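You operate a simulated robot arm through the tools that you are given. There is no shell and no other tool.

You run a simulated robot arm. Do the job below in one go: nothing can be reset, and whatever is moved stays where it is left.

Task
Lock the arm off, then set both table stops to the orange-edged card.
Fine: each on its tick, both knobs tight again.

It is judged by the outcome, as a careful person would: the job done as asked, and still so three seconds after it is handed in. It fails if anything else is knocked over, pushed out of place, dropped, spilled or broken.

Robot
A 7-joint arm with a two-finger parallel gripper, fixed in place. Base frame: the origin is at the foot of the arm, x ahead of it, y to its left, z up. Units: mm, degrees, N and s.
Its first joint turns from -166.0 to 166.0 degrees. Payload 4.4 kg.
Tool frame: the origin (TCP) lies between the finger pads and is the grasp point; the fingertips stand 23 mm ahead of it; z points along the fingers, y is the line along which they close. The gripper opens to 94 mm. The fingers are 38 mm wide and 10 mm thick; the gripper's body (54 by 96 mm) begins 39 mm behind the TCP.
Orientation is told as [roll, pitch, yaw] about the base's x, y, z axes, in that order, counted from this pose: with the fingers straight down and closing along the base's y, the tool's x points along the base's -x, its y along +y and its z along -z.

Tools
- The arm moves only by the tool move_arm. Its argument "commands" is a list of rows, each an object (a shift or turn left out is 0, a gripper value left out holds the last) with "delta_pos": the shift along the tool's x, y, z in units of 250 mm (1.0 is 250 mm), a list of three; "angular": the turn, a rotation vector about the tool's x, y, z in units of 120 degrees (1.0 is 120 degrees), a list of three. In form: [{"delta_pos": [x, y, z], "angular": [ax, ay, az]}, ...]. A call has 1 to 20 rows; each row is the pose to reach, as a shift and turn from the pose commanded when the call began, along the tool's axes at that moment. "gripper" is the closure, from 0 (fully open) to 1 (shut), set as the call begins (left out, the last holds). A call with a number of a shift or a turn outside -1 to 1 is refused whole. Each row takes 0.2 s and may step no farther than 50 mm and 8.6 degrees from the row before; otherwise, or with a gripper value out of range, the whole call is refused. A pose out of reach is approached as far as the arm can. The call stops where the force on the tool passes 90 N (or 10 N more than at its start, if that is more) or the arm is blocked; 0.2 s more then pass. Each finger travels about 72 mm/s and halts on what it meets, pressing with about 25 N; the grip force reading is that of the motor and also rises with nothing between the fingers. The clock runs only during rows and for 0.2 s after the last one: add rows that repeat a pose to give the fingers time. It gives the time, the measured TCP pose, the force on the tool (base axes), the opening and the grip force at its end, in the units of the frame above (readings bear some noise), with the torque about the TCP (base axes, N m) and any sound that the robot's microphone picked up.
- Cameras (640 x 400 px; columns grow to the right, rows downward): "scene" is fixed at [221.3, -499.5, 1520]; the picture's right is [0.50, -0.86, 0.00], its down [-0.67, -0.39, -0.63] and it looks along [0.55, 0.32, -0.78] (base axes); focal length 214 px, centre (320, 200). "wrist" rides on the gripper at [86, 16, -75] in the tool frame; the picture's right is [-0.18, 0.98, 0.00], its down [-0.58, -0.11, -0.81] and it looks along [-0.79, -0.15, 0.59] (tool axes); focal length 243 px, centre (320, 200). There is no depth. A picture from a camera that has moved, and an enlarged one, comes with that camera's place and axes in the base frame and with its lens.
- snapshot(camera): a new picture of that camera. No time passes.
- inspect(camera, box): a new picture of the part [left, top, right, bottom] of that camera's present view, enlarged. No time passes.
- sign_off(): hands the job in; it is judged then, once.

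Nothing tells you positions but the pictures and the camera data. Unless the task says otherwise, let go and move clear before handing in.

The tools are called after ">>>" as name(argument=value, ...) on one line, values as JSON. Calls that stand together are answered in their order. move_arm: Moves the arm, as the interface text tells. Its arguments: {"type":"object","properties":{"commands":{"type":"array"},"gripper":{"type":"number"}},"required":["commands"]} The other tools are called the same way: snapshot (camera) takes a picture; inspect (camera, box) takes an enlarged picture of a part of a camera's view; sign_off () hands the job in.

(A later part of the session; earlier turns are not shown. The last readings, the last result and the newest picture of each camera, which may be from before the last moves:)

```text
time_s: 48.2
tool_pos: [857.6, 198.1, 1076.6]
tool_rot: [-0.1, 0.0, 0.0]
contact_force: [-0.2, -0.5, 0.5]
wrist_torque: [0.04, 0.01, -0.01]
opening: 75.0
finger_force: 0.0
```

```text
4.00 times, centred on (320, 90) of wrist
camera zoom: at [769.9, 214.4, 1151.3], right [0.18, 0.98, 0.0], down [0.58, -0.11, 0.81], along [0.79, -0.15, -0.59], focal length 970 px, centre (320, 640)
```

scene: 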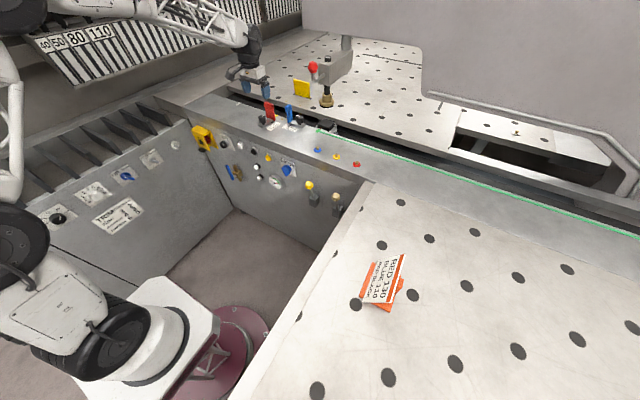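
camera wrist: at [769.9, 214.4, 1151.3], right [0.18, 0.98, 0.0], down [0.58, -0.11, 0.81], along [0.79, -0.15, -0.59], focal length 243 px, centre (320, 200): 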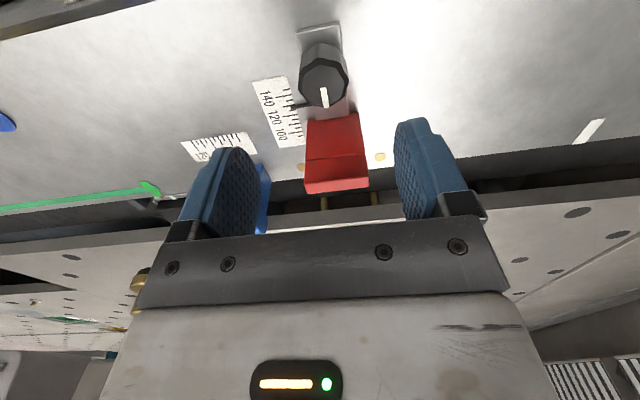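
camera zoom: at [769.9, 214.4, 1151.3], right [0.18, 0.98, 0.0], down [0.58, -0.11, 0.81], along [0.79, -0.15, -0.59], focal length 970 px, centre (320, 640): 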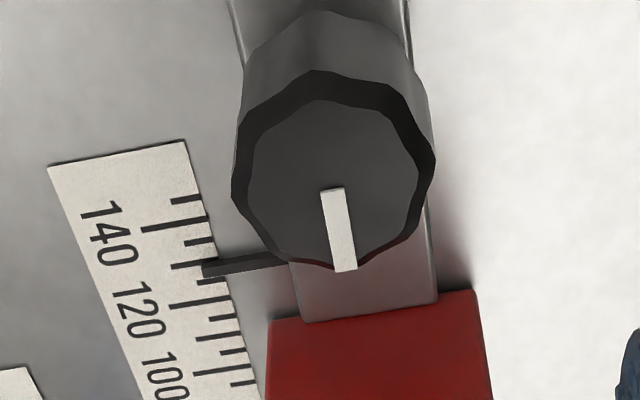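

Aligned in x; the knob is 2.25 mm to +y. Correct, descend, and grip.

>>> move_arm(commands=[{"delta_pos": [0, 0.009, 0.1]}, {"delta_pos": [0, 0.009, 0.2]}, {"delta_pos": [0, 0.009, 0.291]}, {"delta_pos": [0, 0.009, 0.291]}])

>>> inspect(camera="wrist", box=[240, 100, 400, 200])

```text
time_s: 49.2
tool_pos: [855.7, 201.8, 1004.0]
tool_rot: [-0.1, 0.0, 0.1]
contact_force: [-1.2, -0.3, 0.2]
wrist_torque: [-0.02, 0.0, -0.01]
opening: 75.3
finger_force: 0.0
```

```text
4.00 times, centred on (320, 150) of wrist
camera zoom: at [769.5, 217.8, 1077.1], right [0.18, 0.98, 0.0], down [0.58, -0.11, 0.81], along [0.79, -0.15, -0.59], focal length 970 px, centre (320, 400)
```

zoom: 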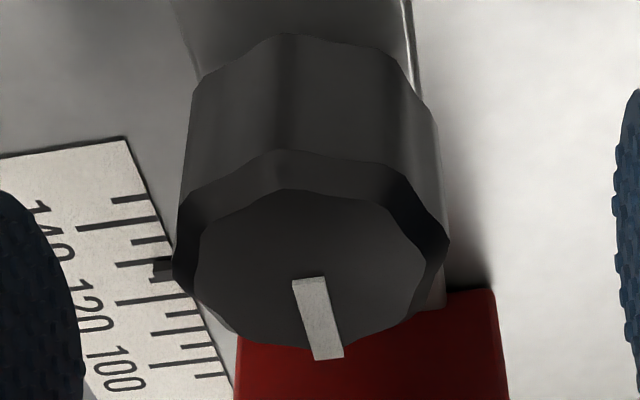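

Nudge −1.2 mm in y, then grip.

>>> move_arm(commands=[{"delta_pos": [0, -0.0048, 0]}, {"delta_pos": [0, -0.0048, 0]}])

>>> move_arm(commands=[{"delta_pos": [0, 0, 0]}, {"delta_pos": [0, 0, 0]}, {"delta_pos": [0, 0, 0]}, {"delta_pos": [0, 0, 0]}], gripper=1)

>>> move_arm(commands=[{"delta_pos": [0, 0, 0], "angular": [0, 0, -0.0625]}, {"delta_pos": [0, 0, 0], "angular": [0, 0, -0.125]}, {"delta_pos": [0, 0, 0], "angular": [0, 0, -0.1875]}, {"delta_pos": [0, 0, 0], "angular": [0, 0, -0.25]}, {"delta_pos": [0, 0, 0], "angular": [0, 0, -0.3125]}, {"delta_pos": [0, 0, 0], "angular": [0, 0, -0.375]}])

```text
time_s: 49.8
tool_pos: [856.4, 199.7, 1002.0]
tool_rot: [-0.1, 0.0, 0.1]
contact_force: [-0.5, -0.5, 0.7]
wrist_torque: [0.0, 0.03, 0.01]
opening: 75.2
finger_force: 0.1
```

```text
time_s: 50.8
tool_pos: [855.3, 199.3, 1001.6]
tool_rot: [0.0, 0.1, 0.0]
contact_force: [1.2, 11.4, -1.4]
wrist_torque: [0.6, -0.09, -0.01]
opening: 33.5
finger_force: 44.7
```

```text
time_s: 52.2
tool_pos: [855.3, 200.7, 1003.1]
tool_rot: [0.0, 0.1, 45.2]
contact_force: [-2.9, 31.6, -20.6]
wrist_torque: [-0.22, 0.26, -0.01]
opening: 33.7
finger_force: 44.6
```

Fine so far; relieve the +y load and continue to 90°.

>>> move_arm(commands=[{"delta_pos": [-0.0042, 0.0042, 0]}, {"delta_pos": [-0.0042, 0.0042, 0], "angular": [0, 0, -0.0625]}, {"delta_pos": [-0.0042, 0.0042, 0], "angular": [0, 0, -0.125]}, {"delta_pos": [-0.0042, 0.0042, 0], "angular": [0, 0, -0.1875]}, {"delta_pos": [-0.0042, 0.0042, 0], "angular": [0, 0, -0.25]}, {"delta_pos": [-0.0042, 0.0042, 0], "angular": [0, 0, -0.3125]}, {"delta_pos": [-0.0042, 0.0042, 0], "angular": [0, 0, -0.375]}])

>>> inspect(camera="wrist", box=[180, 0, 340, 110])

>>> inspect(camera="wrist", box=[224, 55, 256, 75])

```text
time_s: 53.8
tool_pos: [856.2, 200.0, 1001.6]
tool_rot: [0.1, 0.0, 90.0]
contact_force: [-1.1, -2.5, -28.5]
wrist_torque: [-0.11, -0.48, -0.17]
opening: 33.6
finger_force: 44.3
```

```text
3.64 times, centred on (260, 55) of wrist
camera zoom: at [840.3, 114.6, 1077.4], right [-0.98, 0.18, 0.0], down [0.11, 0.58, 0.81], along [0.15, 0.79, -0.59], focal length 882 px, centre (538, 727)
```

zoom: 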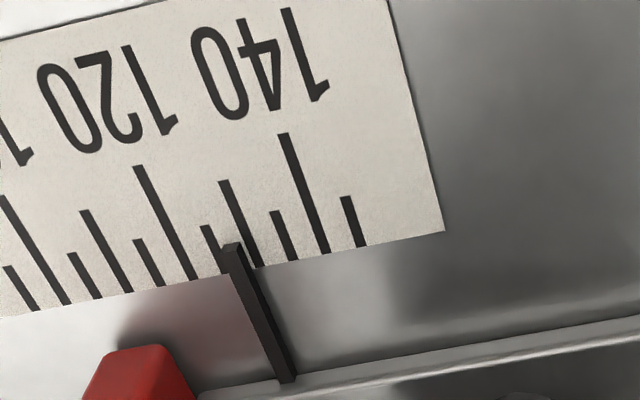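

```text
16.00 times, centred on (240, 65) of wrist
camera zoom: at [840.3, 114.6, 1077.4], right [-0.98, 0.18, 0.0], down [0.11, 0.58, 0.81], along [0.15, 0.79, -0.59], focal length 3882 px, centre (1600, 2360)
```

zoom: 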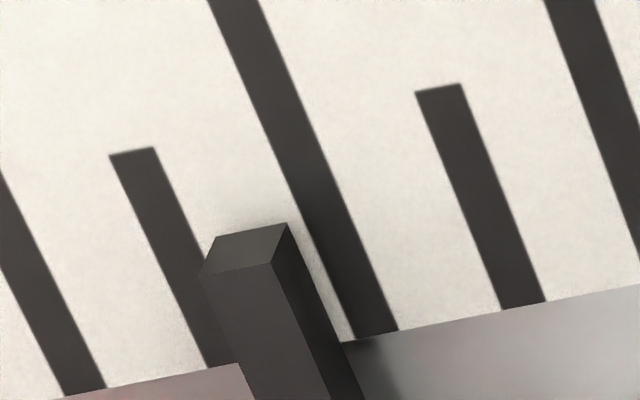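

While loose the stop now reads ≈127.8. Shift −x by 2.2 mm and read again.

>>> move_arm(commands=[{"delta_pos": [0, 0.0044, 0]}, {"delta_pos": [0, 0.0088, 0]}, {"delta_pos": [0, 0.0088, 0]}])

>>> inspect(camera="wrist", box=[224, 55, 256, 75])

```text
time_s: 54.6
tool_pos: [854.3, 201.4, 1002.6]
tool_rot: [-0.1, 0.0, 90.0]
contact_force: [-0.8, -2.4, -21.1]
wrist_torque: [-0.2, -0.41, -0.04]
opening: 33.5
finger_force: 44.5
```

```text
16.00 times, centred on (240, 65) of wrist
camera zoom: at [837.7, 114.6, 1077.4], right [-0.98, 0.18, 0.0], down [0.11, 0.58, 0.81], along [0.15, 0.79, -0.59], focal length 3882 px, centre (1600, 2360)
```

zoom: 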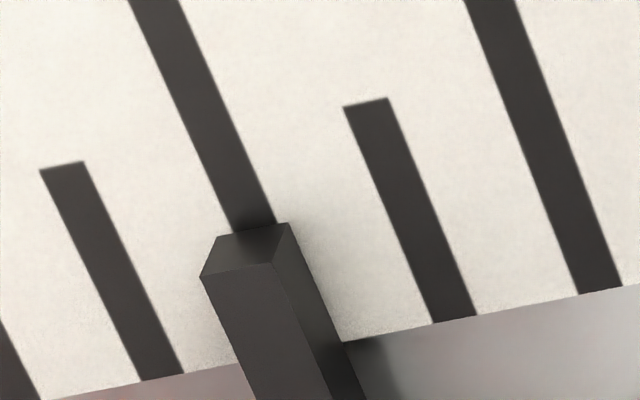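

Pointer is centred on the 130 tick now. Tighten clockwise while rotating about the knob's true centre, checking midway.

>>> move_arm(commands=[{"delta_pos": [0, -0.0006, 0], "angular": [0, 0, 0.0625]}, {"delta_pos": [0.0002, -0.0012, 0], "angular": [0, 0, 0.125]}, {"delta_pos": [0.0004, -0.0018, 0], "angular": [0, 0, 0.1875]}, {"delta_pos": [0.0006, -0.0024, 0], "angular": [0, 0, 0.25]}, {"delta_pos": [0.001, -0.0029, 0], "angular": [0, 0, 0.3125]}, {"delta_pos": [0.0014, -0.0034, 0], "angular": [0, 0, 0.375]}])

>>> inspect(camera="scene", box=[256, 112, 288, 132])

>>> snapshot(camera="wrist")

```text
time_s: 56.0
tool_pos: [853.6, 200.4, 1002.6]
tool_rot: [0.0, 0.1, 44.9]
contact_force: [1.4, -13.7, -20.6]
wrist_torque: [-0.7, 0.96, 0.04]
opening: 33.4
finger_force: 45.1
```

```text
16.00 times, centred on (272, 122) of scene
camera zoom: at [221.3, -499.5, 1520.0], right [0.5, -0.86, 0.0], down [-0.67, -0.39, -0.63], along [0.55, 0.32, -0.78], focal length 3432 px, centre (1088, 1448)
```

zoom: 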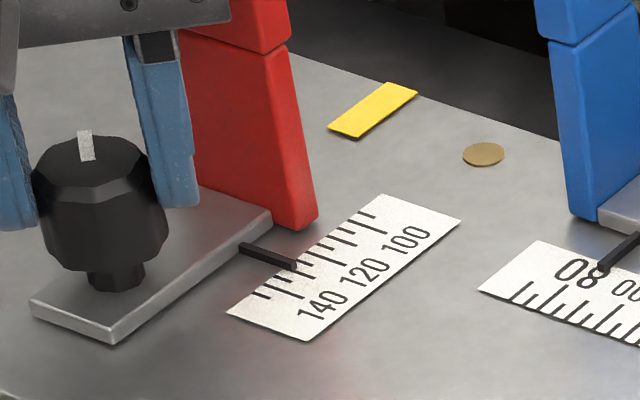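

```text
taken
camera wrist: at [782.0, 151.3, 1077.5], right [-0.56, 0.83, 0.0], down [0.49, 0.33, 0.81], along [0.67, 0.45, -0.59], focal length 243 px, centre (320, 200)
```

wrist: 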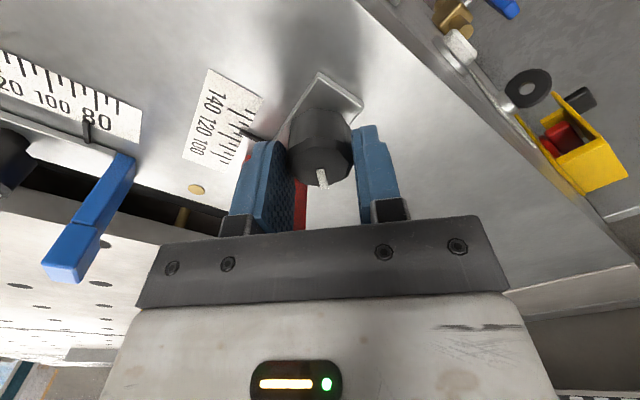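

Holding position well. Continue to fully tight plus a few degrees.

>>> move_arm(commands=[{"delta_pos": [0, -0.0006, 0], "angular": [0, 0, 0.0625]}, {"delta_pos": [0.0002, -0.0012, 0], "angular": [0, 0, 0.125]}, {"delta_pos": [0.0004, -0.0018, 0], "angular": [0, 0, 0.1875]}, {"delta_pos": [0.0006, -0.0024, 0], "angular": [0, 0, 0.25]}, {"delta_pos": [0.001, -0.0029, 0], "angular": [0, 0, 0.3125]}, {"delta_pos": [0.0014, -0.0034, 0], "angular": [0, 0, 0.375]}, {"delta_pos": [0.0019, -0.0038, 0], "angular": [0, 0, 0.4417]}])

>>> inspect(camera="scene", box=[256, 112, 288, 132])

>>> inspect(camera="wrist", box=[240, 80, 400, 200])

```text
time_s: 57.6
tool_pos: [855.9, 199.8, 1004.9]
tool_rot: [0.1, 0.0, -8.1]
contact_force: [4.3, -23.6, -23.2]
wrist_torque: [-0.08, -0.13, 0.28]
opening: 33.4
finger_force: 45.4
```

```text
16.00 times, centred on (272, 122) of scene
camera zoom: at [221.3, -499.5, 1520.0], right [0.5, -0.86, 0.0], down [-0.67, -0.39, -0.63], along [0.55, 0.32, -0.78], focal length 3432 px, centre (1088, 1448)
```

zoom: 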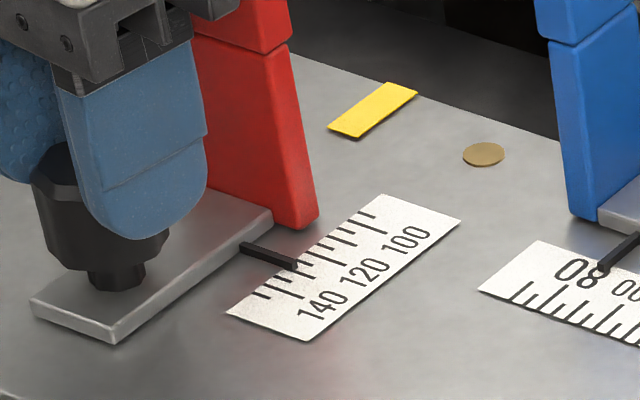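

```text
3.33 times, centred on (320, 140) of wrist
camera zoom: at [772.5, 228.4, 1079.2], right [0.32, 0.95, 0.0], down [0.56, -0.19, 0.81], along [0.76, -0.26, -0.59], focal length 809 px, centre (320, 400)
```

zoom: 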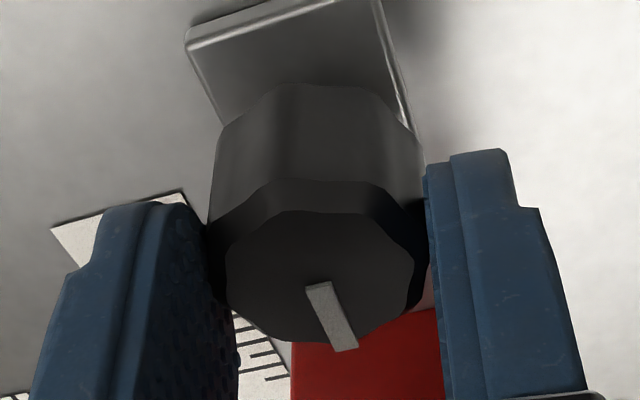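

Tight (torque rise). Release, lift and re-read in-plane.

>>> move_arm(commands=[{"delta_pos": [0, 0, 0]}, {"delta_pos": [0, 0, 0]}, {"delta_pos": [0, 0, -0.144]}, {"delta_pos": [0, 0, -0.288]}, {"delta_pos": [-0.02, -0.015, -0.288], "angular": [0, 0, -0.0681]}, {"delta_pos": [-0.039, -0.03, -0.288], "angular": [0, 0, -0.1362]}, {"delta_pos": [-0.059, -0.045, -0.288], "angular": [0, 0, -0.2044]}, {"delta_pos": [-0.079, -0.06, -0.288], "angular": [0, 0, -0.2725]}, {"delta_pos": [-0.098, -0.075, -0.288], "angular": [0, 0, -0.3406]}, {"delta_pos": [-0.118, -0.09, -0.288], "angular": [0, 0, -0.4087]}, {"delta_pos": [-0.137, -0.105, -0.288], "angular": [0, 0, -0.4769]}, {"delta_pos": [-0.157, -0.12, -0.288], "angular": [0, 0, -0.545]}, {"delta_pos": [-0.177, -0.135, -0.288], "angular": [0, 0, -0.6131]}, {"delta_pos": [-0.196, -0.15, -0.288], "angular": [0, 0, -0.6812]}, {"delta_pos": [-0.216, -0.165, -0.288], "angular": [0, 0, -0.7494]}, {"delta_pos": [-0.2357, -0.18, -0.288], "angular": [0, 0, -0.8175]}, {"delta_pos": [-0.2357, -0.18, -0.288], "angular": [0, 0, -0.8175]}], gripper=0.2)

>>> inspect(camera="wrist", box=[324, 65, 364, 105])

>>> snapshot(camera="wrist")

```text
time_s: 61.2
tool_pos: [907.5, 147.1, 1075.6]
tool_rot: [0.0, 0.0, 90.2]
contact_force: [-0.3, 0.0, 0.5]
wrist_torque: [-0.01, 0.01, 0.01]
opening: 75.2
finger_force: 0.1
```

```text
10.00 times, centred on (344, 85) of wrist
camera zoom: at [891.4, 61.9, 1150.4], right [-0.98, 0.18, 0.0], down [0.11, 0.58, 0.81], along [0.15, 0.79, -0.59], focal length 2426 px, centre (80, 1350)
```

zoom: 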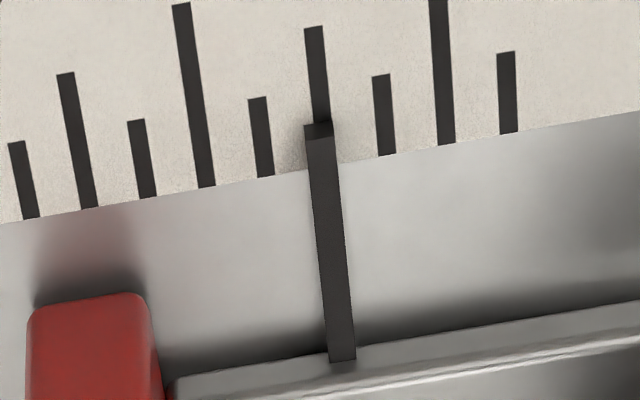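

```text
taken
camera wrist: at [891.4, 61.9, 1150.4], right [-0.98, 0.18, 0.0], down [0.11, 0.58, 0.81], along [0.15, 0.79, -0.59], focal length 243 px, centre (320, 200)
```

wrist: 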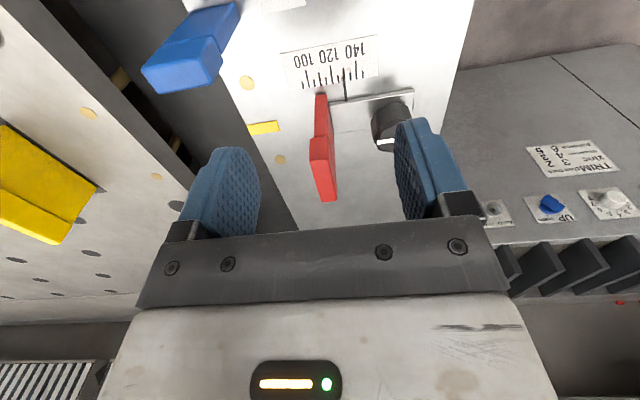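

Red reads ≈129.8 – on its 130 tick with the knob tight. Now the blue stop: swing to yaw 0 and hover near the blue knob to locate it.

>>> move_arm(commands=[{"delta_pos": [0.031, -0.014, -0.056], "angular": [0, 0, 0.0625]}, {"delta_pos": [0.061, -0.028, -0.056], "angular": [0, 0, 0.125]}, {"delta_pos": [0.092, -0.042, -0.056], "angular": [0, 0, 0.1875]}, {"delta_pos": [0.123, -0.057, -0.056], "angular": [0, 0, 0.25]}, {"delta_pos": [0.153, -0.071, -0.056], "angular": [0, 0, 0.3125]}, {"delta_pos": [0.184, -0.085, -0.056], "angular": [0, 0, 0.375]}, {"delta_pos": [0.215, -0.099, -0.056], "angular": [0, 0, 0.4375]}, {"delta_pos": [0.245, -0.113, -0.056], "angular": [0, 0, 0.5]}, {"delta_pos": [0.276, -0.127, -0.056], "angular": [0, 0, 0.5625]}, {"delta_pos": [0.307, -0.142, -0.056], "angular": [0, 0, 0.625]}, {"delta_pos": [0.337, -0.156, -0.056], "angular": [0, 0, 0.6875]}, {"delta_pos": [0.368, -0.17, -0.056], "angular": [0, 0, 0.75]}, {"delta_pos": [0.368, -0.17, -0.056], "angular": [0, 0, 0.75]}])

>>> snapshot(camera="wrist")

>>> inspect(camera="wrist", box=[240, 20, 400, 120])

>>> inspect(camera="scene", box=[223, 75, 319, 135])

```text
time_s: 64.0
tool_pos: [950.5, 54.8, 1090.5]
tool_rot: [0.0, -0.1, 0.0]
contact_force: [0.0, 0.0, -0.4]
wrist_torque: [0.01, -0.01, -0.02]
opening: 75.5
finger_force: 0.0
```

```text
taken
camera wrist: at [863.2, 71.4, 1164.9], right [0.18, 0.98, 0.0], down [0.58, -0.11, 0.81], along [0.79, -0.15, -0.59], focal length 243 px, centre (320, 200)
```

wrist: 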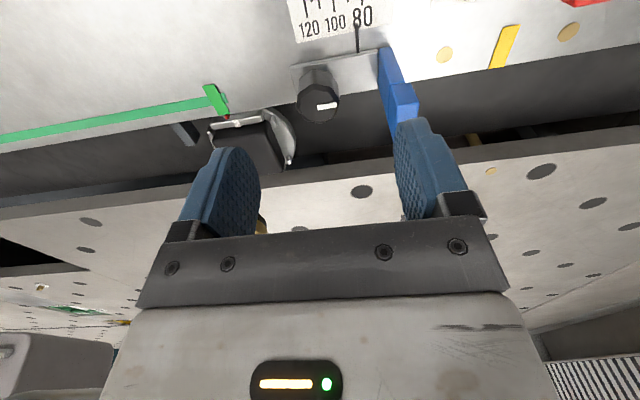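

```text
4.00 times, centred on (320, 70) of wrist
camera zoom: at [863.2, 71.4, 1164.9], right [0.18, 0.98, 0.0], down [0.58, -0.11, 0.81], along [0.79, -0.15, -0.59], focal length 970 px, centre (320, 720)
```

zoom: 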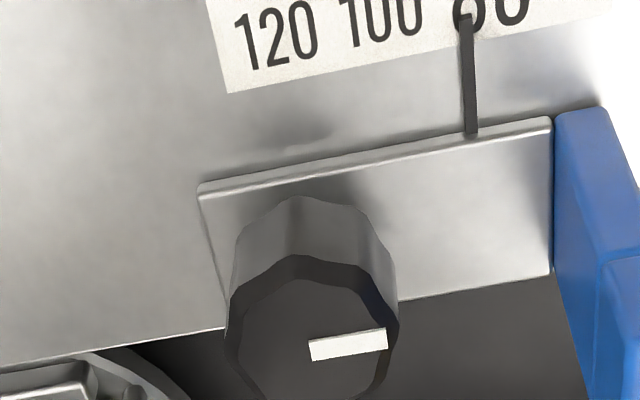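

```text
6.67 times, centred on (271, 105) of scene
camera zoom: at [221.3, -499.5, 1520.0], right [0.5, -0.86, 0.0], down [-0.67, -0.39, -0.63], along [0.55, 0.32, -0.78], focal length 1430 px, centre (647, 833)
```

zoom: 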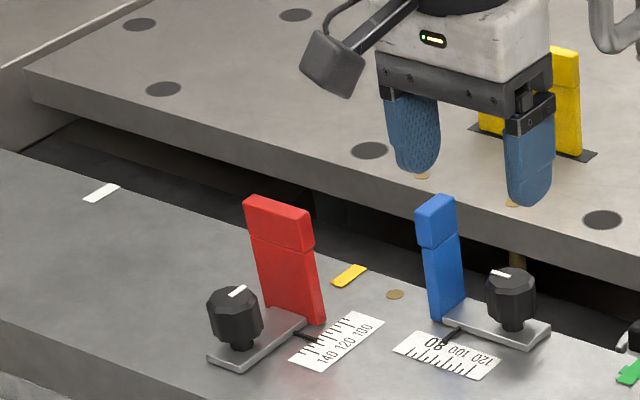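

>>> inspect(camera="wrist", box=[260, 55, 380, 130])

>>> inspect(camera="wrist", box=[180, 70, 380, 195])

```text
5.33 times, centred on (320, 92) of wrist
camera zoom: at [863.2, 71.4, 1164.9], right [0.18, 0.98, 0.0], down [0.58, -0.11, 0.81], along [0.79, -0.15, -0.59], focal length 1294 px, centre (320, 773)
```

zoom: 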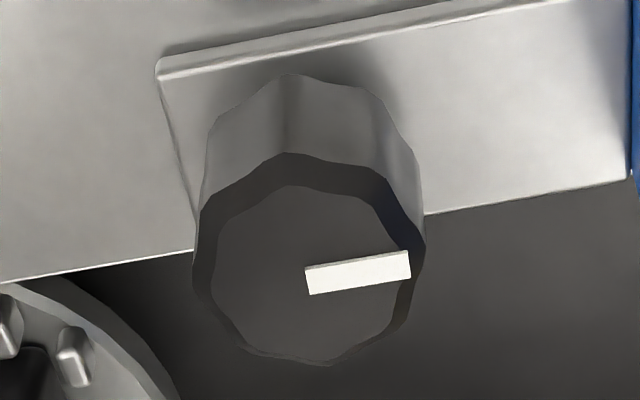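

```text
3.20 times, centred on (280, 132) of wrist
camera zoom: at [863.2, 71.4, 1164.9], right [0.18, 0.98, 0.0], down [0.58, -0.11, 0.81], along [0.79, -0.15, -0.59], focal length 776 px, centre (448, 416)
```

zoom: 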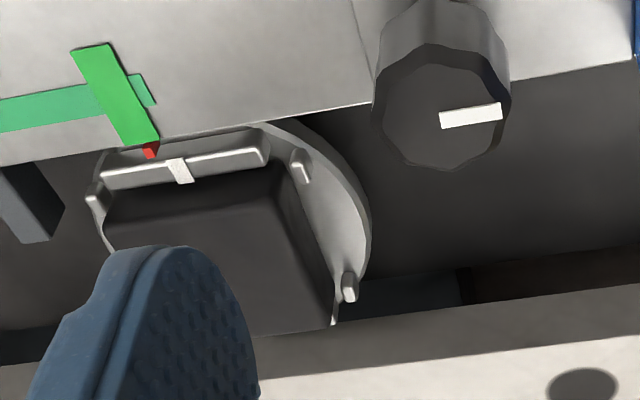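

The blue knob sits at about (972.5, 49.5). I'll turn to yaw −90° above it so that loosening 90° ends at yaw 0 with the camera in-plane with its scale.

>>> move_arm(commands=[{"delta_pos": [-0.007, -0.0018, 0.0045], "angular": [0, 0, 0.0625]}, {"delta_pos": [-0.015, -0.0035, 0.009], "angular": [0, 0, 0.125]}, {"delta_pos": [-0.022, -0.0053, 0.0135], "angular": [0, 0, 0.1875]}, {"delta_pos": [-0.029, -0.0071, 0.018], "angular": [0, 0, 0.25]}, {"delta_pos": [-0.037, -0.0088, 0.0225], "angular": [0, 0, 0.3125]}, {"delta_pos": [-0.044, -0.0106, 0.027], "angular": [0, 0, 0.375]}, {"delta_pos": [-0.051, -0.0124, 0.0315], "angular": [0, 0, 0.4375]}, {"delta_pos": [-0.059, -0.0141, 0.036], "angular": [0, 0, 0.5]}, {"delta_pos": [-0.066, -0.0159, 0.0405], "angular": [0, 0, 0.5625]}, {"delta_pos": [-0.073, -0.0177, 0.045], "angular": [0, 0, 0.625]}, {"delta_pos": [-0.081, -0.0194, 0.0495], "angular": [0, 0, 0.6875]}, {"delta_pos": [-0.088, -0.0212, 0.054], "angular": [0, 0, 0.75]}, {"delta_pos": [-0.088, -0.0212, 0.054], "angular": [0, 0, 0.75]}])

>>> snapshot(camera="wrist")

>>> inspect(camera="wrist", box=[260, 40, 380, 140])

```text
time_s: 66.8
tool_pos: [971.7, 50.7, 1076.2]
tool_rot: [-0.1, 0.0, -89.8]
contact_force: [-0.5, 0.5, -0.2]
wrist_torque: [-0.02, 0.05, 0.02]
opening: 75.0
finger_force: 0.0
```

```text
taken
camera wrist: at [987.9, 137.2, 1151.3], right [0.98, -0.18, 0.0], down [-0.11, -0.58, 0.81], along [-0.15, -0.79, -0.59], focal length 243 px, centre (320, 200)
```

wrist: 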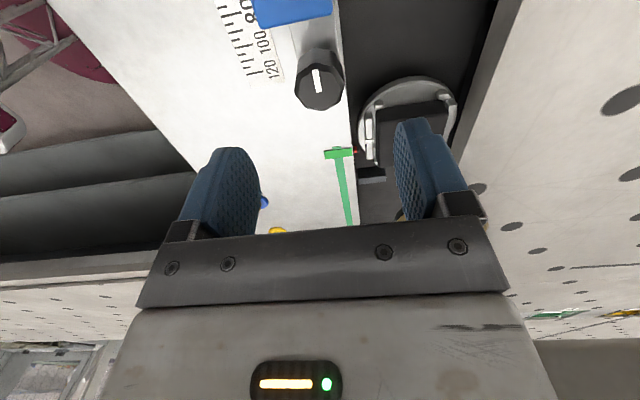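

```text
4.00 times, centred on (320, 90) of wrist
camera zoom: at [987.9, 137.2, 1151.3], right [0.98, -0.18, 0.0], down [-0.11, -0.58, 0.81], along [-0.15, -0.79, -0.59], focal length 970 px, centre (320, 640)
```

zoom: 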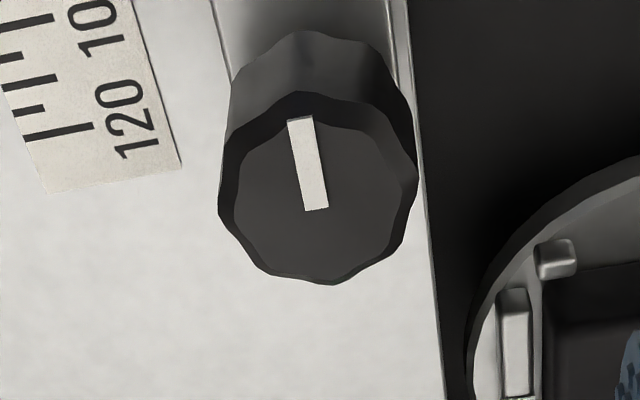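

Nearly centred; shift 1.7 mm toward −y and descend around the blue knob.

>>> move_arm(commands=[{"delta_pos": [-0.0068, 0, 0.1]}, {"delta_pos": [-0.0068, 0, 0.2]}, {"delta_pos": [-0.0068, 0, 0.29]}, {"delta_pos": [-0.0068, 0, 0.29]}])

>>> inspect(camera="wrist", box=[240, 100, 400, 200])

>>> inspect(camera="scene", box=[255, 75, 351, 135])

```text
time_s: 67.8
tool_pos: [973.9, 47.5, 1004.2]
tool_rot: [0.0, 0.0, -89.9]
contact_force: [0.0, 0.4, -0.4]
wrist_torque: [-0.02, -0.01, 0.0]
opening: 75.4
finger_force: 0.1
```

```text
4.00 times, centred on (320, 150) of wrist
camera zoom: at [990.0, 135.3, 1078.2], right [0.98, -0.18, 0.0], down [-0.11, -0.58, 0.81], along [-0.15, -0.79, -0.59], focal length 970 px, centre (320, 400)
```

zoom: 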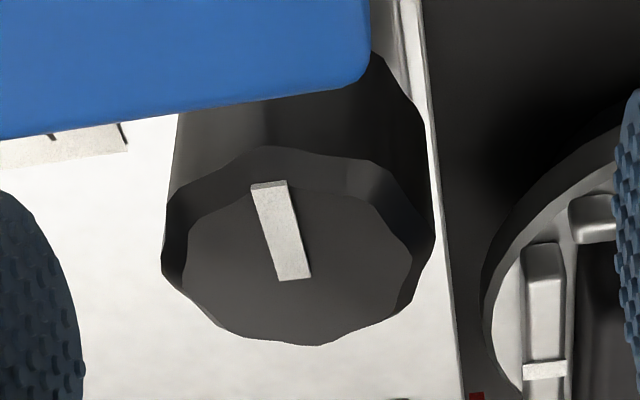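

```text
6.67 times, centred on (303, 105) of scene
camera zoom: at [221.3, -499.5, 1520.0], right [0.5, -0.86, 0.0], down [-0.67, -0.39, -0.63], along [0.55, 0.32, -0.78], focal length 1430 px, centre (433, 833)
```

zoom: 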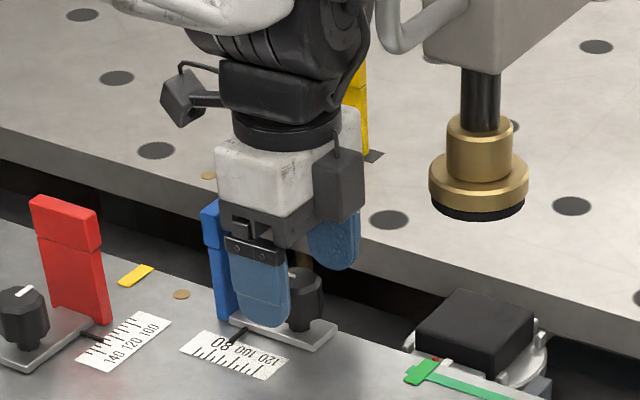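

The tool is 2.8 mm too far in +x; correct and grip the blue knob.

>>> move_arm(commands=[{"delta_pos": [0, -0.006, 0]}, {"delta_pos": [0, -0.0112, 0]}, {"delta_pos": [0, -0.0112, 0]}])

>>> inspect(camera="wrist", box=[240, 100, 400, 200])

```text
time_s: 68.6
tool_pos: [969.3, 48.7, 1004.5]
tool_rot: [0.0, 0.0, -89.9]
contact_force: [-0.6, -0.3, 0.1]
wrist_torque: [-0.02, -0.02, -0.01]
opening: 75.5
finger_force: 0.2
```

```text
4.00 times, centred on (320, 150) of wrist
camera zoom: at [986.1, 135.1, 1078.4], right [0.98, -0.18, 0.0], down [-0.11, -0.58, 0.81], along [-0.15, -0.79, -0.59], focal length 970 px, centre (320, 400)
```

zoom: 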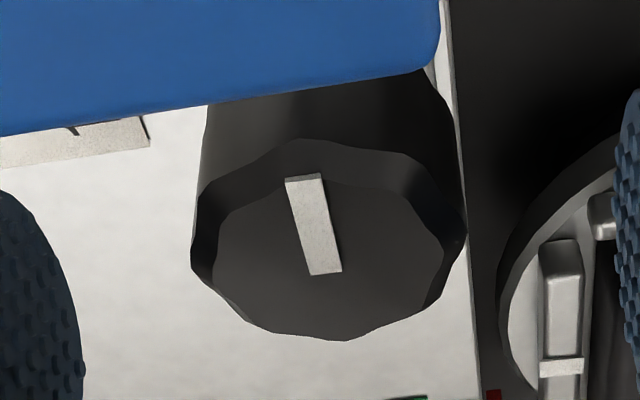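

>>> move_arm(commands=[{"delta_pos": [0, 0.0035, 0]}, {"delta_pos": [0, 0.0035, 0]}])

>>> move_arm(commands=[{"delta_pos": [0, 0, 0]}, {"delta_pos": [0, 0, 0]}, {"delta_pos": [0, 0, 0]}, {"delta_pos": [0, 0, 0]}], gripper=1)

>>> inspect(camera="wrist", box=[240, 80, 400, 200])

```text
time_s: 69.2
tool_pos: [971.0, 48.5, 1005.0]
tool_rot: [0.0, -0.1, -89.8]
contact_force: [-0.5, 0.6, 0.5]
wrist_torque: [0.03, 0.02, -0.01]
opening: 75.2
finger_force: 0.1
```

```text
time_s: 70.2
tool_pos: [971.0, 48.0, 1003.9]
tool_rot: [-0.1, 0.1, -89.9]
contact_force: [11.3, 0.0, -2.2]
wrist_torque: [0.04, 0.07, -0.02]
opening: 33.7
finger_force: 44.9
```

```text
3.33 times, centred on (320, 140) of wrist
camera zoom: at [987.0, 135.5, 1078.9], right [0.98, -0.18, 0.0], down [-0.11, -0.58, 0.81], along [-0.15, -0.79, -0.59], focal length 809 px, centre (320, 400)
```

zoom: 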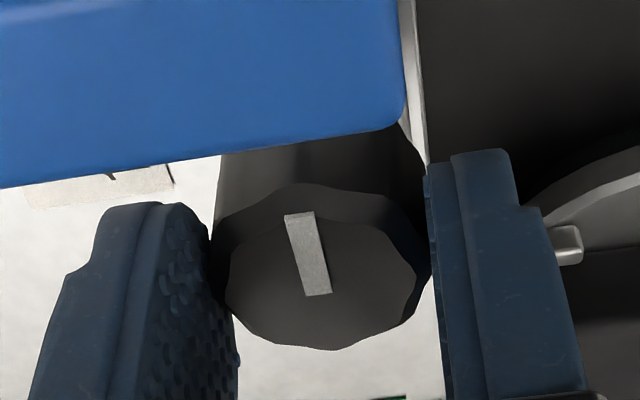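

Gripped. Now loosen counter-clockwise, 45° first.

>>> move_arm(commands=[{"delta_pos": [0, 0, 0], "angular": [0, 0, -0.0625]}, {"delta_pos": [0, 0, 0], "angular": [0, 0, -0.125]}, {"delta_pos": [0, 0, 0], "angular": [0, 0, -0.1875]}, {"delta_pos": [0, 0, 0], "angular": [0, 0, -0.25]}, {"delta_pos": [0, 0, 0], "angular": [0, 0, -0.3125]}, {"delta_pos": [0, 0, 0], "angular": [0, 0, -0.375]}])

>>> inspect(camera="scene", box=[255, 75, 351, 135])

```text
time_s: 71.6
tool_pos: [969.7, 48.1, 1004.7]
tool_rot: [-0.2, 0.0, -44.7]
contact_force: [6.6, -1.6, 8.3]
wrist_torque: [-0.36, -0.75, 0.02]
opening: 33.7
finger_force: 44.8
```

```text
6.67 times, centred on (303, 105) of scene
camera zoom: at [221.3, -499.5, 1520.0], right [0.5, -0.86, 0.0], down [-0.67, -0.39, -0.63], along [0.55, 0.32, -0.78], focal length 1430 px, centre (433, 833)
```

zoom: 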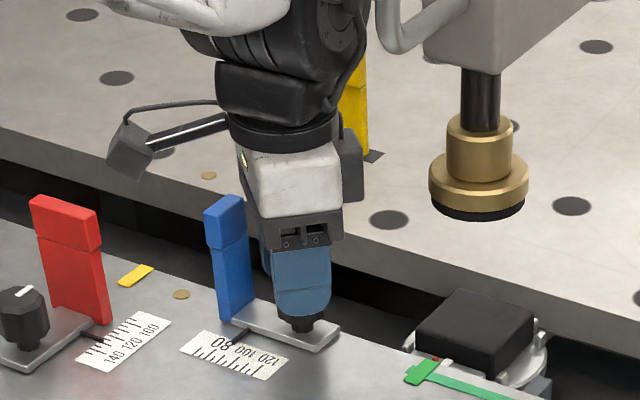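

Low loads. Continue to 90° (yaw 0).

>>> move_arm(commands=[{"delta_pos": [0, 0, 0], "angular": [0, 0, -0.0625]}, {"delta_pos": [0, 0, 0], "angular": [0, 0, -0.125]}, {"delta_pos": [0, 0, 0], "angular": [0, 0, -0.1875]}, {"delta_pos": [0, 0, 0], "angular": [0, 0, -0.25]}, {"delta_pos": [0, 0, 0], "angular": [0, 0, -0.3125]}, {"delta_pos": [0, 0, 0], "angular": [0, 0, -0.375]}])

>>> snapshot(camera="wrist")

>>> inspect(camera="wrist", box=[240, 30, 400, 130])

```text
time_s: 73.0
tool_pos: [970.4, 49.2, 1003.5]
tool_rot: [0.0, 0.1, 0.2]
contact_force: [2.7, 0.6, 6.1]
wrist_torque: [0.23, -0.47, -0.59]
opening: 33.9
finger_force: 44.2
```

```text
taken
camera wrist: at [883.4, 64.2, 1078.6], right [0.18, 0.98, 0.0], down [0.58, -0.11, 0.81], along [0.79, -0.15, -0.59], focal length 243 px, centre (320, 200)
```

wrist: 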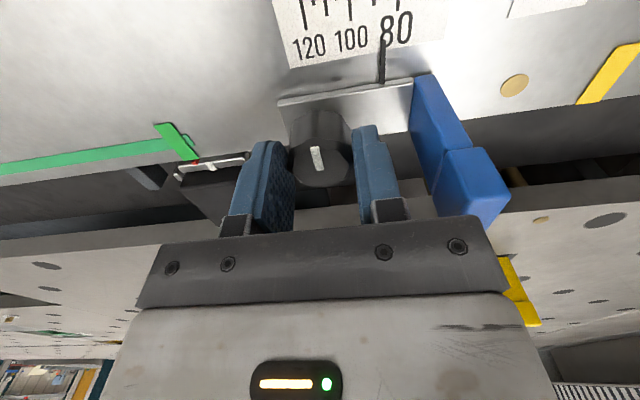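

```text
4.00 times, centred on (320, 80) of wrist
camera zoom: at [883.4, 64.2, 1078.6], right [0.18, 0.98, 0.0], down [0.58, -0.11, 0.81], along [0.79, -0.15, -0.59], focal length 970 px, centre (320, 680)
```

zoom: 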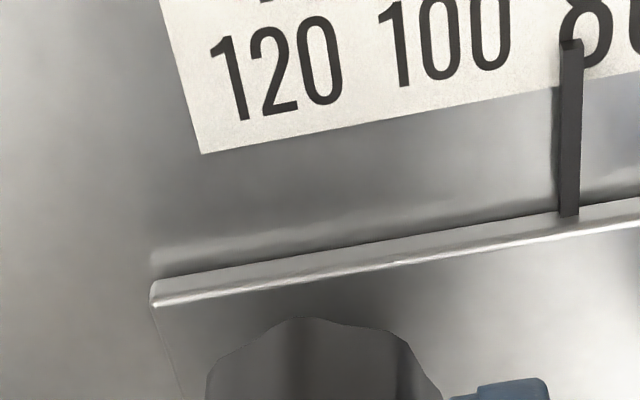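

Loose end-stop reached. Look at the blue pointer versus its ticks before sliding.

>>> inspect(camera="wrist", box=[280, 0, 440, 100])

```text
4.00 times, centred on (360, 50) of wrist
camera zoom: at [883.4, 64.2, 1078.6], right [0.18, 0.98, 0.0], down [0.58, -0.11, 0.81], along [0.79, -0.15, -0.59], focal length 970 px, centre (160, 800)
```

zoom: 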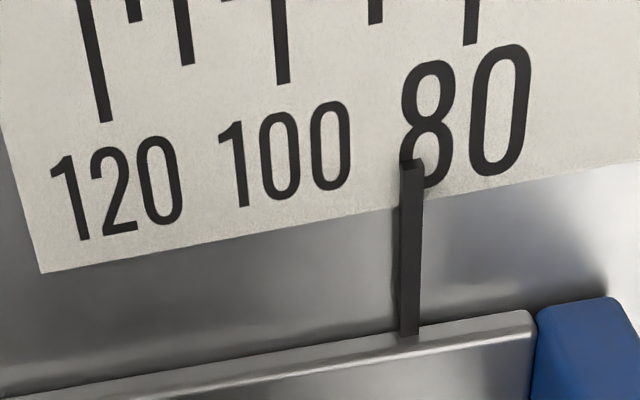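

Blue reads ≈86.5; slide it 23.4 mm toward −y.

>>> move_arm(commands=[{"delta_pos": [0, -0.02, 0]}, {"delta_pos": [0, -0.04, 0]}, {"delta_pos": [0, -0.06, 0]}, {"delta_pos": [0, -0.08, 0]}, {"delta_pos": [0, -0.0936, 0]}, {"delta_pos": [0, -0.0936, 0]}])

>>> inspect(camera="wrist", box=[280, 0, 440, 100])

>>> snapshot(camera="wrist")

```text
time_s: 74.4
tool_pos: [969.6, 24.5, 1004.5]
tool_rot: [-0.1, -0.1, 0.1]
contact_force: [-1.7, -3.1, 11.0]
wrist_torque: [0.15, 0.77, -0.16]
opening: 33.5
finger_force: 44.9
```

```text
4.00 times, centred on (360, 50) of wrist
camera zoom: at [883.5, 40.9, 1078.7], right [0.18, 0.98, 0.0], down [0.58, -0.11, 0.81], along [0.79, -0.15, -0.59], focal length 970 px, centre (160, 800)
```

zoom: 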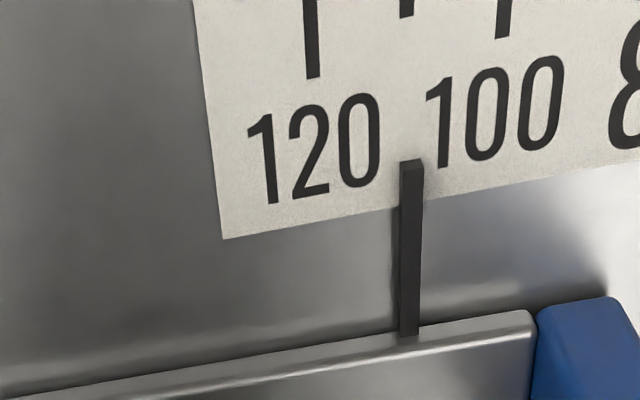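

```text
taken
camera wrist: at [883.5, 40.9, 1078.7], right [0.18, 0.98, 0.0], down [0.58, -0.11, 0.81], along [0.79, -0.15, -0.59], focal length 243 px, centre (320, 200)
```

wrist: 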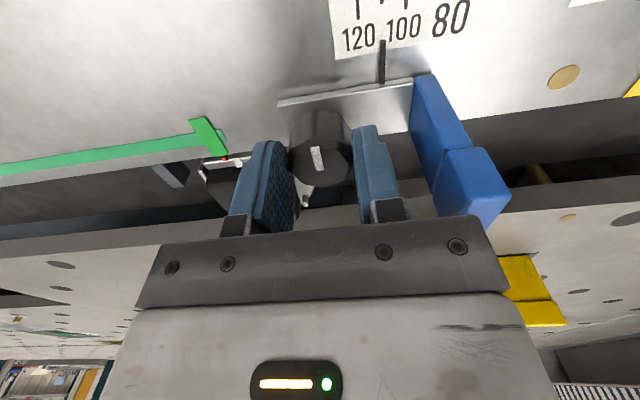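

The pointer now sits near 110. Zoom to compare the pointer with the 110 tick.

>>> inspect(camera="wrist", box=[350, 0, 414, 40])

>>> inspect(camera="wrist", box=[334, 0, 430, 60])

```text
10.00 times, centred on (382, 20) of wrist
camera zoom: at [883.5, 40.9, 1078.7], right [0.18, 0.98, 0.0], down [0.58, -0.11, 0.81], along [0.79, -0.15, -0.59], focal length 2426 px, centre (-300, 2000)
```

zoom: 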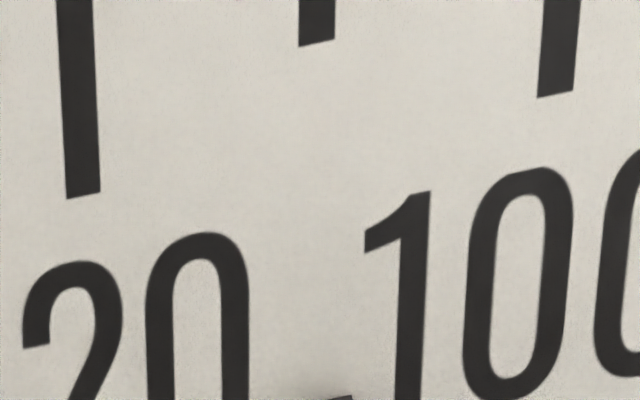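

```text
6.67 times, centred on (382, 30) of wrist
camera zoom: at [883.5, 40.9, 1078.7], right [0.18, 0.98, 0.0], down [0.58, -0.11, 0.81], along [0.79, -0.15, -0.59], focal length 1618 px, centre (-93, 1333)
```

zoom: 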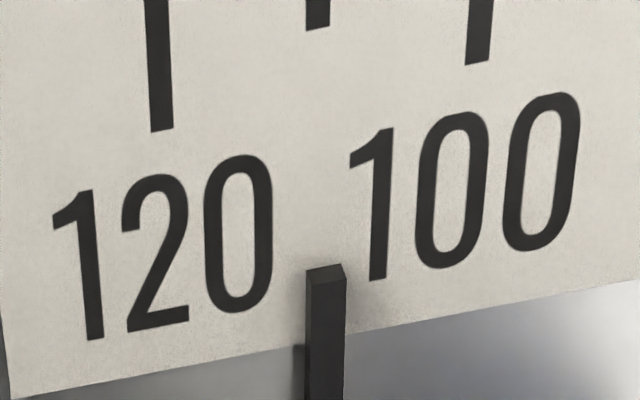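

It reads ≈109.4; nudge 0.6 mm further toward −y.

>>> move_arm(commands=[{"delta_pos": [0, -0.0024, 0]}, {"delta_pos": [0, -0.0024, 0]}])

>>> inspect(camera="wrist", box=[334, 0, 430, 60])

```text
time_s: 75.0
tool_pos: [968.9, 24.1, 1003.7]
tool_rot: [0.0, 0.0, 0.1]
contact_force: [-6.4, -1.2, 8.5]
wrist_torque: [0.31, -0.31, -0.15]
opening: 33.4
finger_force: 44.3
```

```text
6.67 times, centred on (382, 30) of wrist
camera zoom: at [883.5, 40.7, 1078.7], right [0.18, 0.98, 0.0], down [0.58, -0.11, 0.81], along [0.79, -0.15, -0.59], focal length 1618 px, centre (-93, 1333)
```

zoom: 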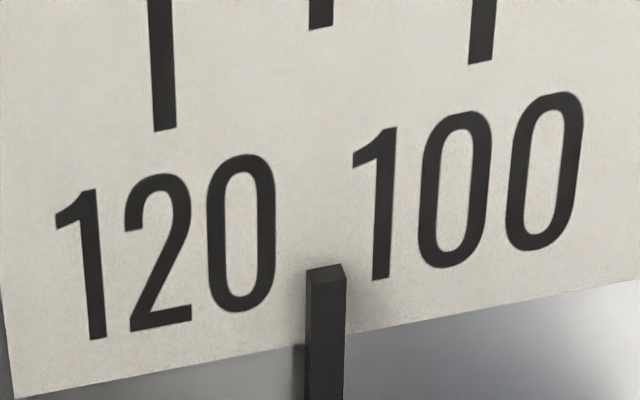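

>>> move_arm(commands=[{"delta_pos": [0, -0.003, 0]}, {"delta_pos": [0, -0.003, 0]}])

>>> inspect(camera="wrist", box=[334, 0, 430, 60])

```text
time_s: 75.6
tool_pos: [970.6, 24.0, 1004.3]
tool_rot: [0.0, 0.0, 0.1]
contact_force: [3.9, 3.1, 9.1]
wrist_torque: [0.35, 0.21, -0.11]
opening: 33.6
finger_force: 45.5
```

```text
6.67 times, centred on (382, 30) of wrist
camera zoom: at [883.4, 40.1, 1078.6], right [0.18, 0.98, 0.0], down [0.58, -0.11, 0.81], along [0.79, -0.15, -0.59], focal length 1618 px, centre (-93, 1333)
```

zoom: 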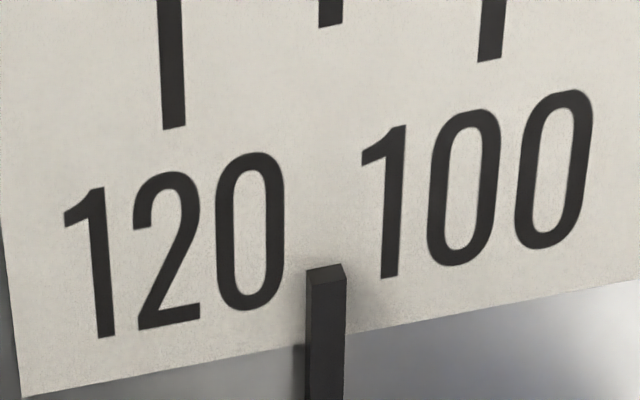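

Blue pointer is on 110. Now tighten clockwise in two steps.

>>> move_arm(commands=[{"delta_pos": [0, 0, 0], "angular": [0, 0, 0.0625]}, {"delta_pos": [0, 0, 0], "angular": [0, 0, 0.125]}, {"delta_pos": [0, 0, 0], "angular": [0, 0, 0.1875]}, {"delta_pos": [0, 0, 0], "angular": [0, 0, 0.25]}, {"delta_pos": [0, 0, 0], "angular": [0, 0, 0.3125]}, {"delta_pos": [0, 0, 0], "angular": [0, 0, 0.375]}])

>>> inspect(camera="scene", box=[284, 112, 316, 132])

>>> snapshot(camera="wrist")

```text
time_s: 77.0
tool_pos: [970.2, 24.1, 1004.0]
tool_rot: [0.0, 0.0, -45.1]
contact_force: [16.6, 2.4, 6.5]
wrist_torque: [-0.06, -0.96, 0.02]
opening: 33.6
finger_force: 45.2
```

```text
16.00 times, centred on (300, 122) of scene
camera zoom: at [221.3, -499.5, 1520.0], right [0.5, -0.86, 0.0], down [-0.67, -0.39, -0.63], along [0.55, 0.32, -0.78], focal length 3432 px, centre (640, 1448)
```

zoom: 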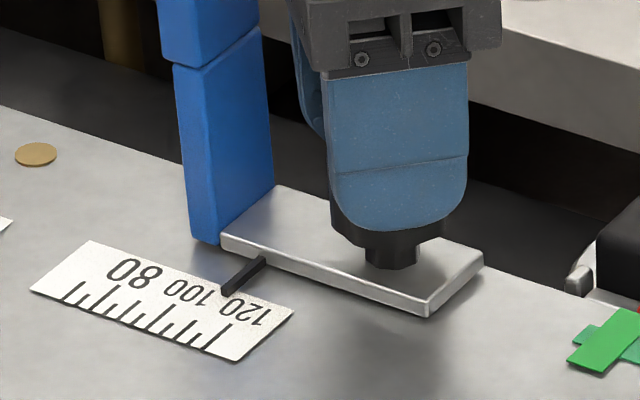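

```text
taken
camera wrist: at [920.4, 97.0, 1078.6], right [0.82, 0.57, 0.0], down [0.33, -0.49, 0.81], along [0.46, -0.67, -0.59], focal length 243 px, centre (320, 200)
```

wrist: 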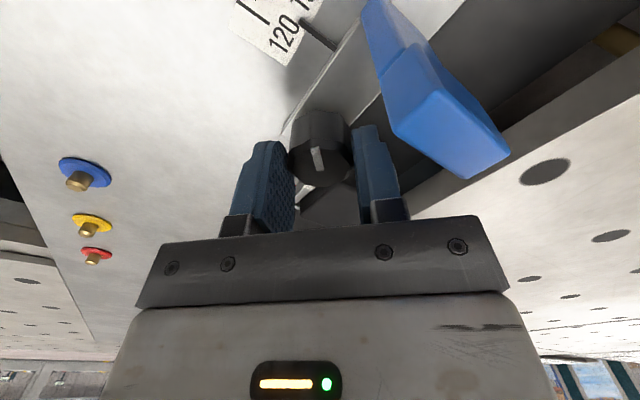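

Pointer steady. Finish tightening to −90° plus a few degrees.

>>> move_arm(commands=[{"delta_pos": [0, 0, 0], "angular": [0, 0, 0.0625]}, {"delta_pos": [0, 0, 0], "angular": [0, 0, 0.125]}, {"delta_pos": [0, 0, 0], "angular": [0, 0, 0.1875]}, {"delta_pos": [0, 0, 0], "angular": [0, 0, 0.25]}, {"delta_pos": [0, 0, 0], "angular": [0, 0, 0.3125]}, {"delta_pos": [0, 0, 0], "angular": [0, 0, 0.375]}, {"delta_pos": [0, 0, 0], "angular": [0, 0, 0.4417]}])

>>> inspect(camera="scene", box=[284, 112, 316, 132])

>>> inspect(camera="wrist", box=[240, 80, 400, 200])

```text
time_s: 78.6
tool_pos: [970.7, 25.8, 1004.5]
tool_rot: [0.3, 0.0, -94.7]
contact_force: [24.3, 4.4, -9.9]
wrist_torque: [-0.1, -0.03, 0.07]
opening: 34.0
finger_force: 45.1
stopped in row 7: the force on the tool passed its limit at 92 N (the readings are from after the stop); the commanded pose is now the measured one
```

```text
16.00 times, centred on (300, 122) of scene
camera zoom: at [221.3, -499.5, 1520.0], right [0.5, -0.86, 0.0], down [-0.67, -0.39, -0.63], along [0.55, 0.32, -0.78], focal length 3432 px, centre (640, 1448)
```

zoom: 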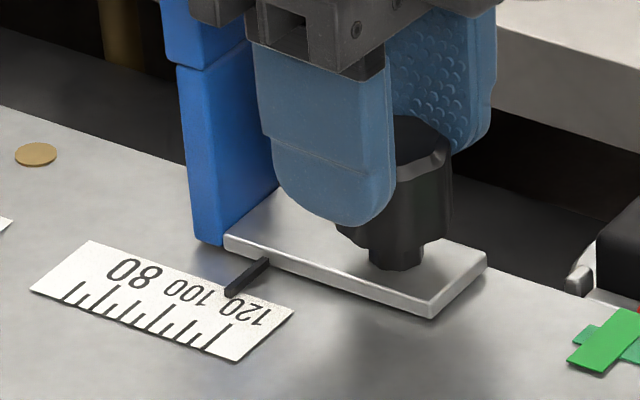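

```text
3.33 times, centred on (320, 140) of wrist
camera zoom: at [994.1, 109.8, 1078.6], right [0.96, -0.26, 0.0], down [-0.16, -0.57, 0.81], along [-0.21, -0.78, -0.59], focal length 809 px, centre (320, 400)
```

zoom: 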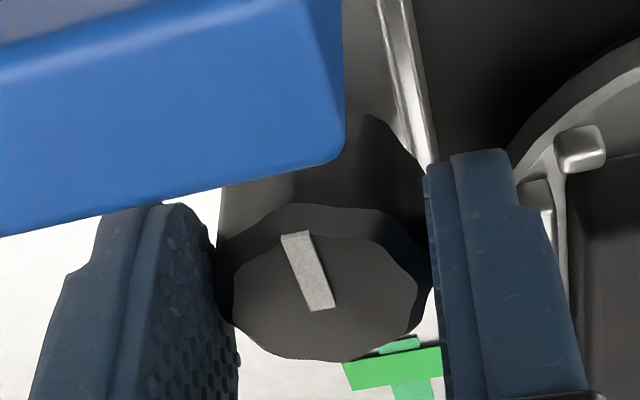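

The stop shifted about 1 mm during the last turn. Release, lift, and read blue in-plane at yaw 0.

>>> move_arm(commands=[{"delta_pos": [0, 0, 0]}, {"delta_pos": [0, 0, 0]}, {"delta_pos": [0, 0, -0.146]}, {"delta_pos": [0, 0, -0.292]}, {"delta_pos": [0.005, -0.014, -0.292], "angular": [0, 0, -0.0658]}, {"delta_pos": [0.011, -0.028, -0.292], "angular": [0, 0, -0.1315]}, {"delta_pos": [0.016, -0.042, -0.292], "angular": [0, 0, -0.1973]}, {"delta_pos": [0.021, -0.056, -0.292], "angular": [0, 0, -0.263]}, {"delta_pos": [0.026, -0.07, -0.292], "angular": [0, 0, -0.3288]}, {"delta_pos": [0.032, -0.084, -0.292], "angular": [0, 0, -0.3945]}, {"delta_pos": [0.037, -0.098, -0.292], "angular": [0, 0, -0.4603]}, {"delta_pos": [0.042, -0.112, -0.292], "angular": [0, 0, -0.526]}, {"delta_pos": [0.047, -0.126, -0.292], "angular": [0, 0, -0.5918]}, {"delta_pos": [0.053, -0.14, -0.292], "angular": [0, 0, -0.6575]}, {"delta_pos": [0.058, -0.154, -0.292], "angular": [0, 0, -0.7233]}, {"delta_pos": [0.0632, -0.1685, -0.292], "angular": [0, 0, -0.789]}, {"delta_pos": [0.0632, -0.1685, -0.292], "angular": [0, 0, -0.789]}], gripper=0.2)

>>> snapshot(camera="wrist")

>>> inspect(camera="wrist", box=[304, 40, 384, 90])

```text
time_s: 82.2
tool_pos: [931.0, 43.7, 1076.9]
tool_rot: [0.0, -0.3, 0.0]
contact_force: [-0.1, 1.2, -0.5]
wrist_torque: [0.0, -0.01, -0.04]
opening: 75.0
finger_force: 0.0
```

```text
taken
camera wrist: at [842.9, 59.9, 1151.8], right [0.18, 0.98, 0.0], down [0.58, -0.11, 0.81], along [0.79, -0.15, -0.59], focal length 243 px, centre (320, 200)
```

wrist: 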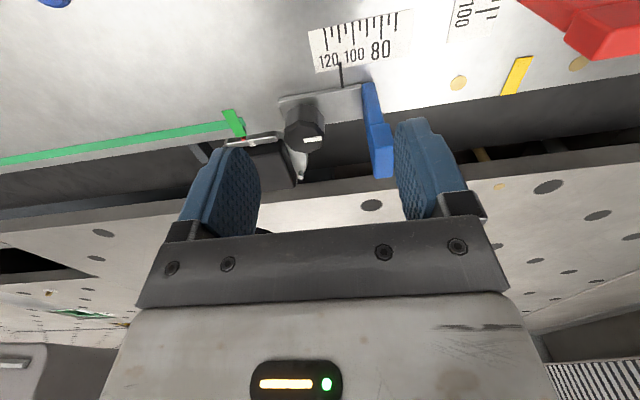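

```text
8.00 times, centred on (344, 65) of wrist
camera zoom: at [842.9, 59.9, 1151.8], right [0.18, 0.98, 0.0], down [0.58, -0.11, 0.81], along [0.79, -0.15, -0.59], focal length 1941 px, centre (128, 1280)
```

zoom: 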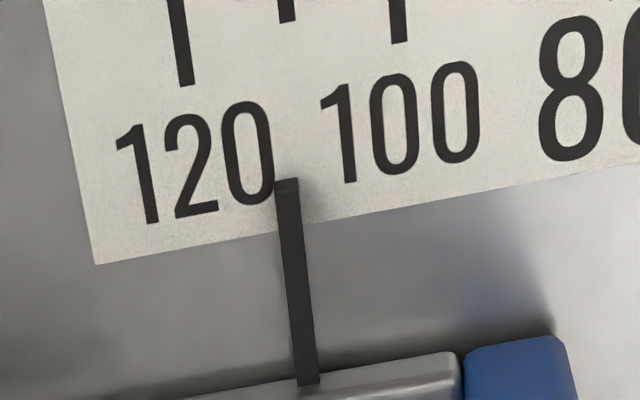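

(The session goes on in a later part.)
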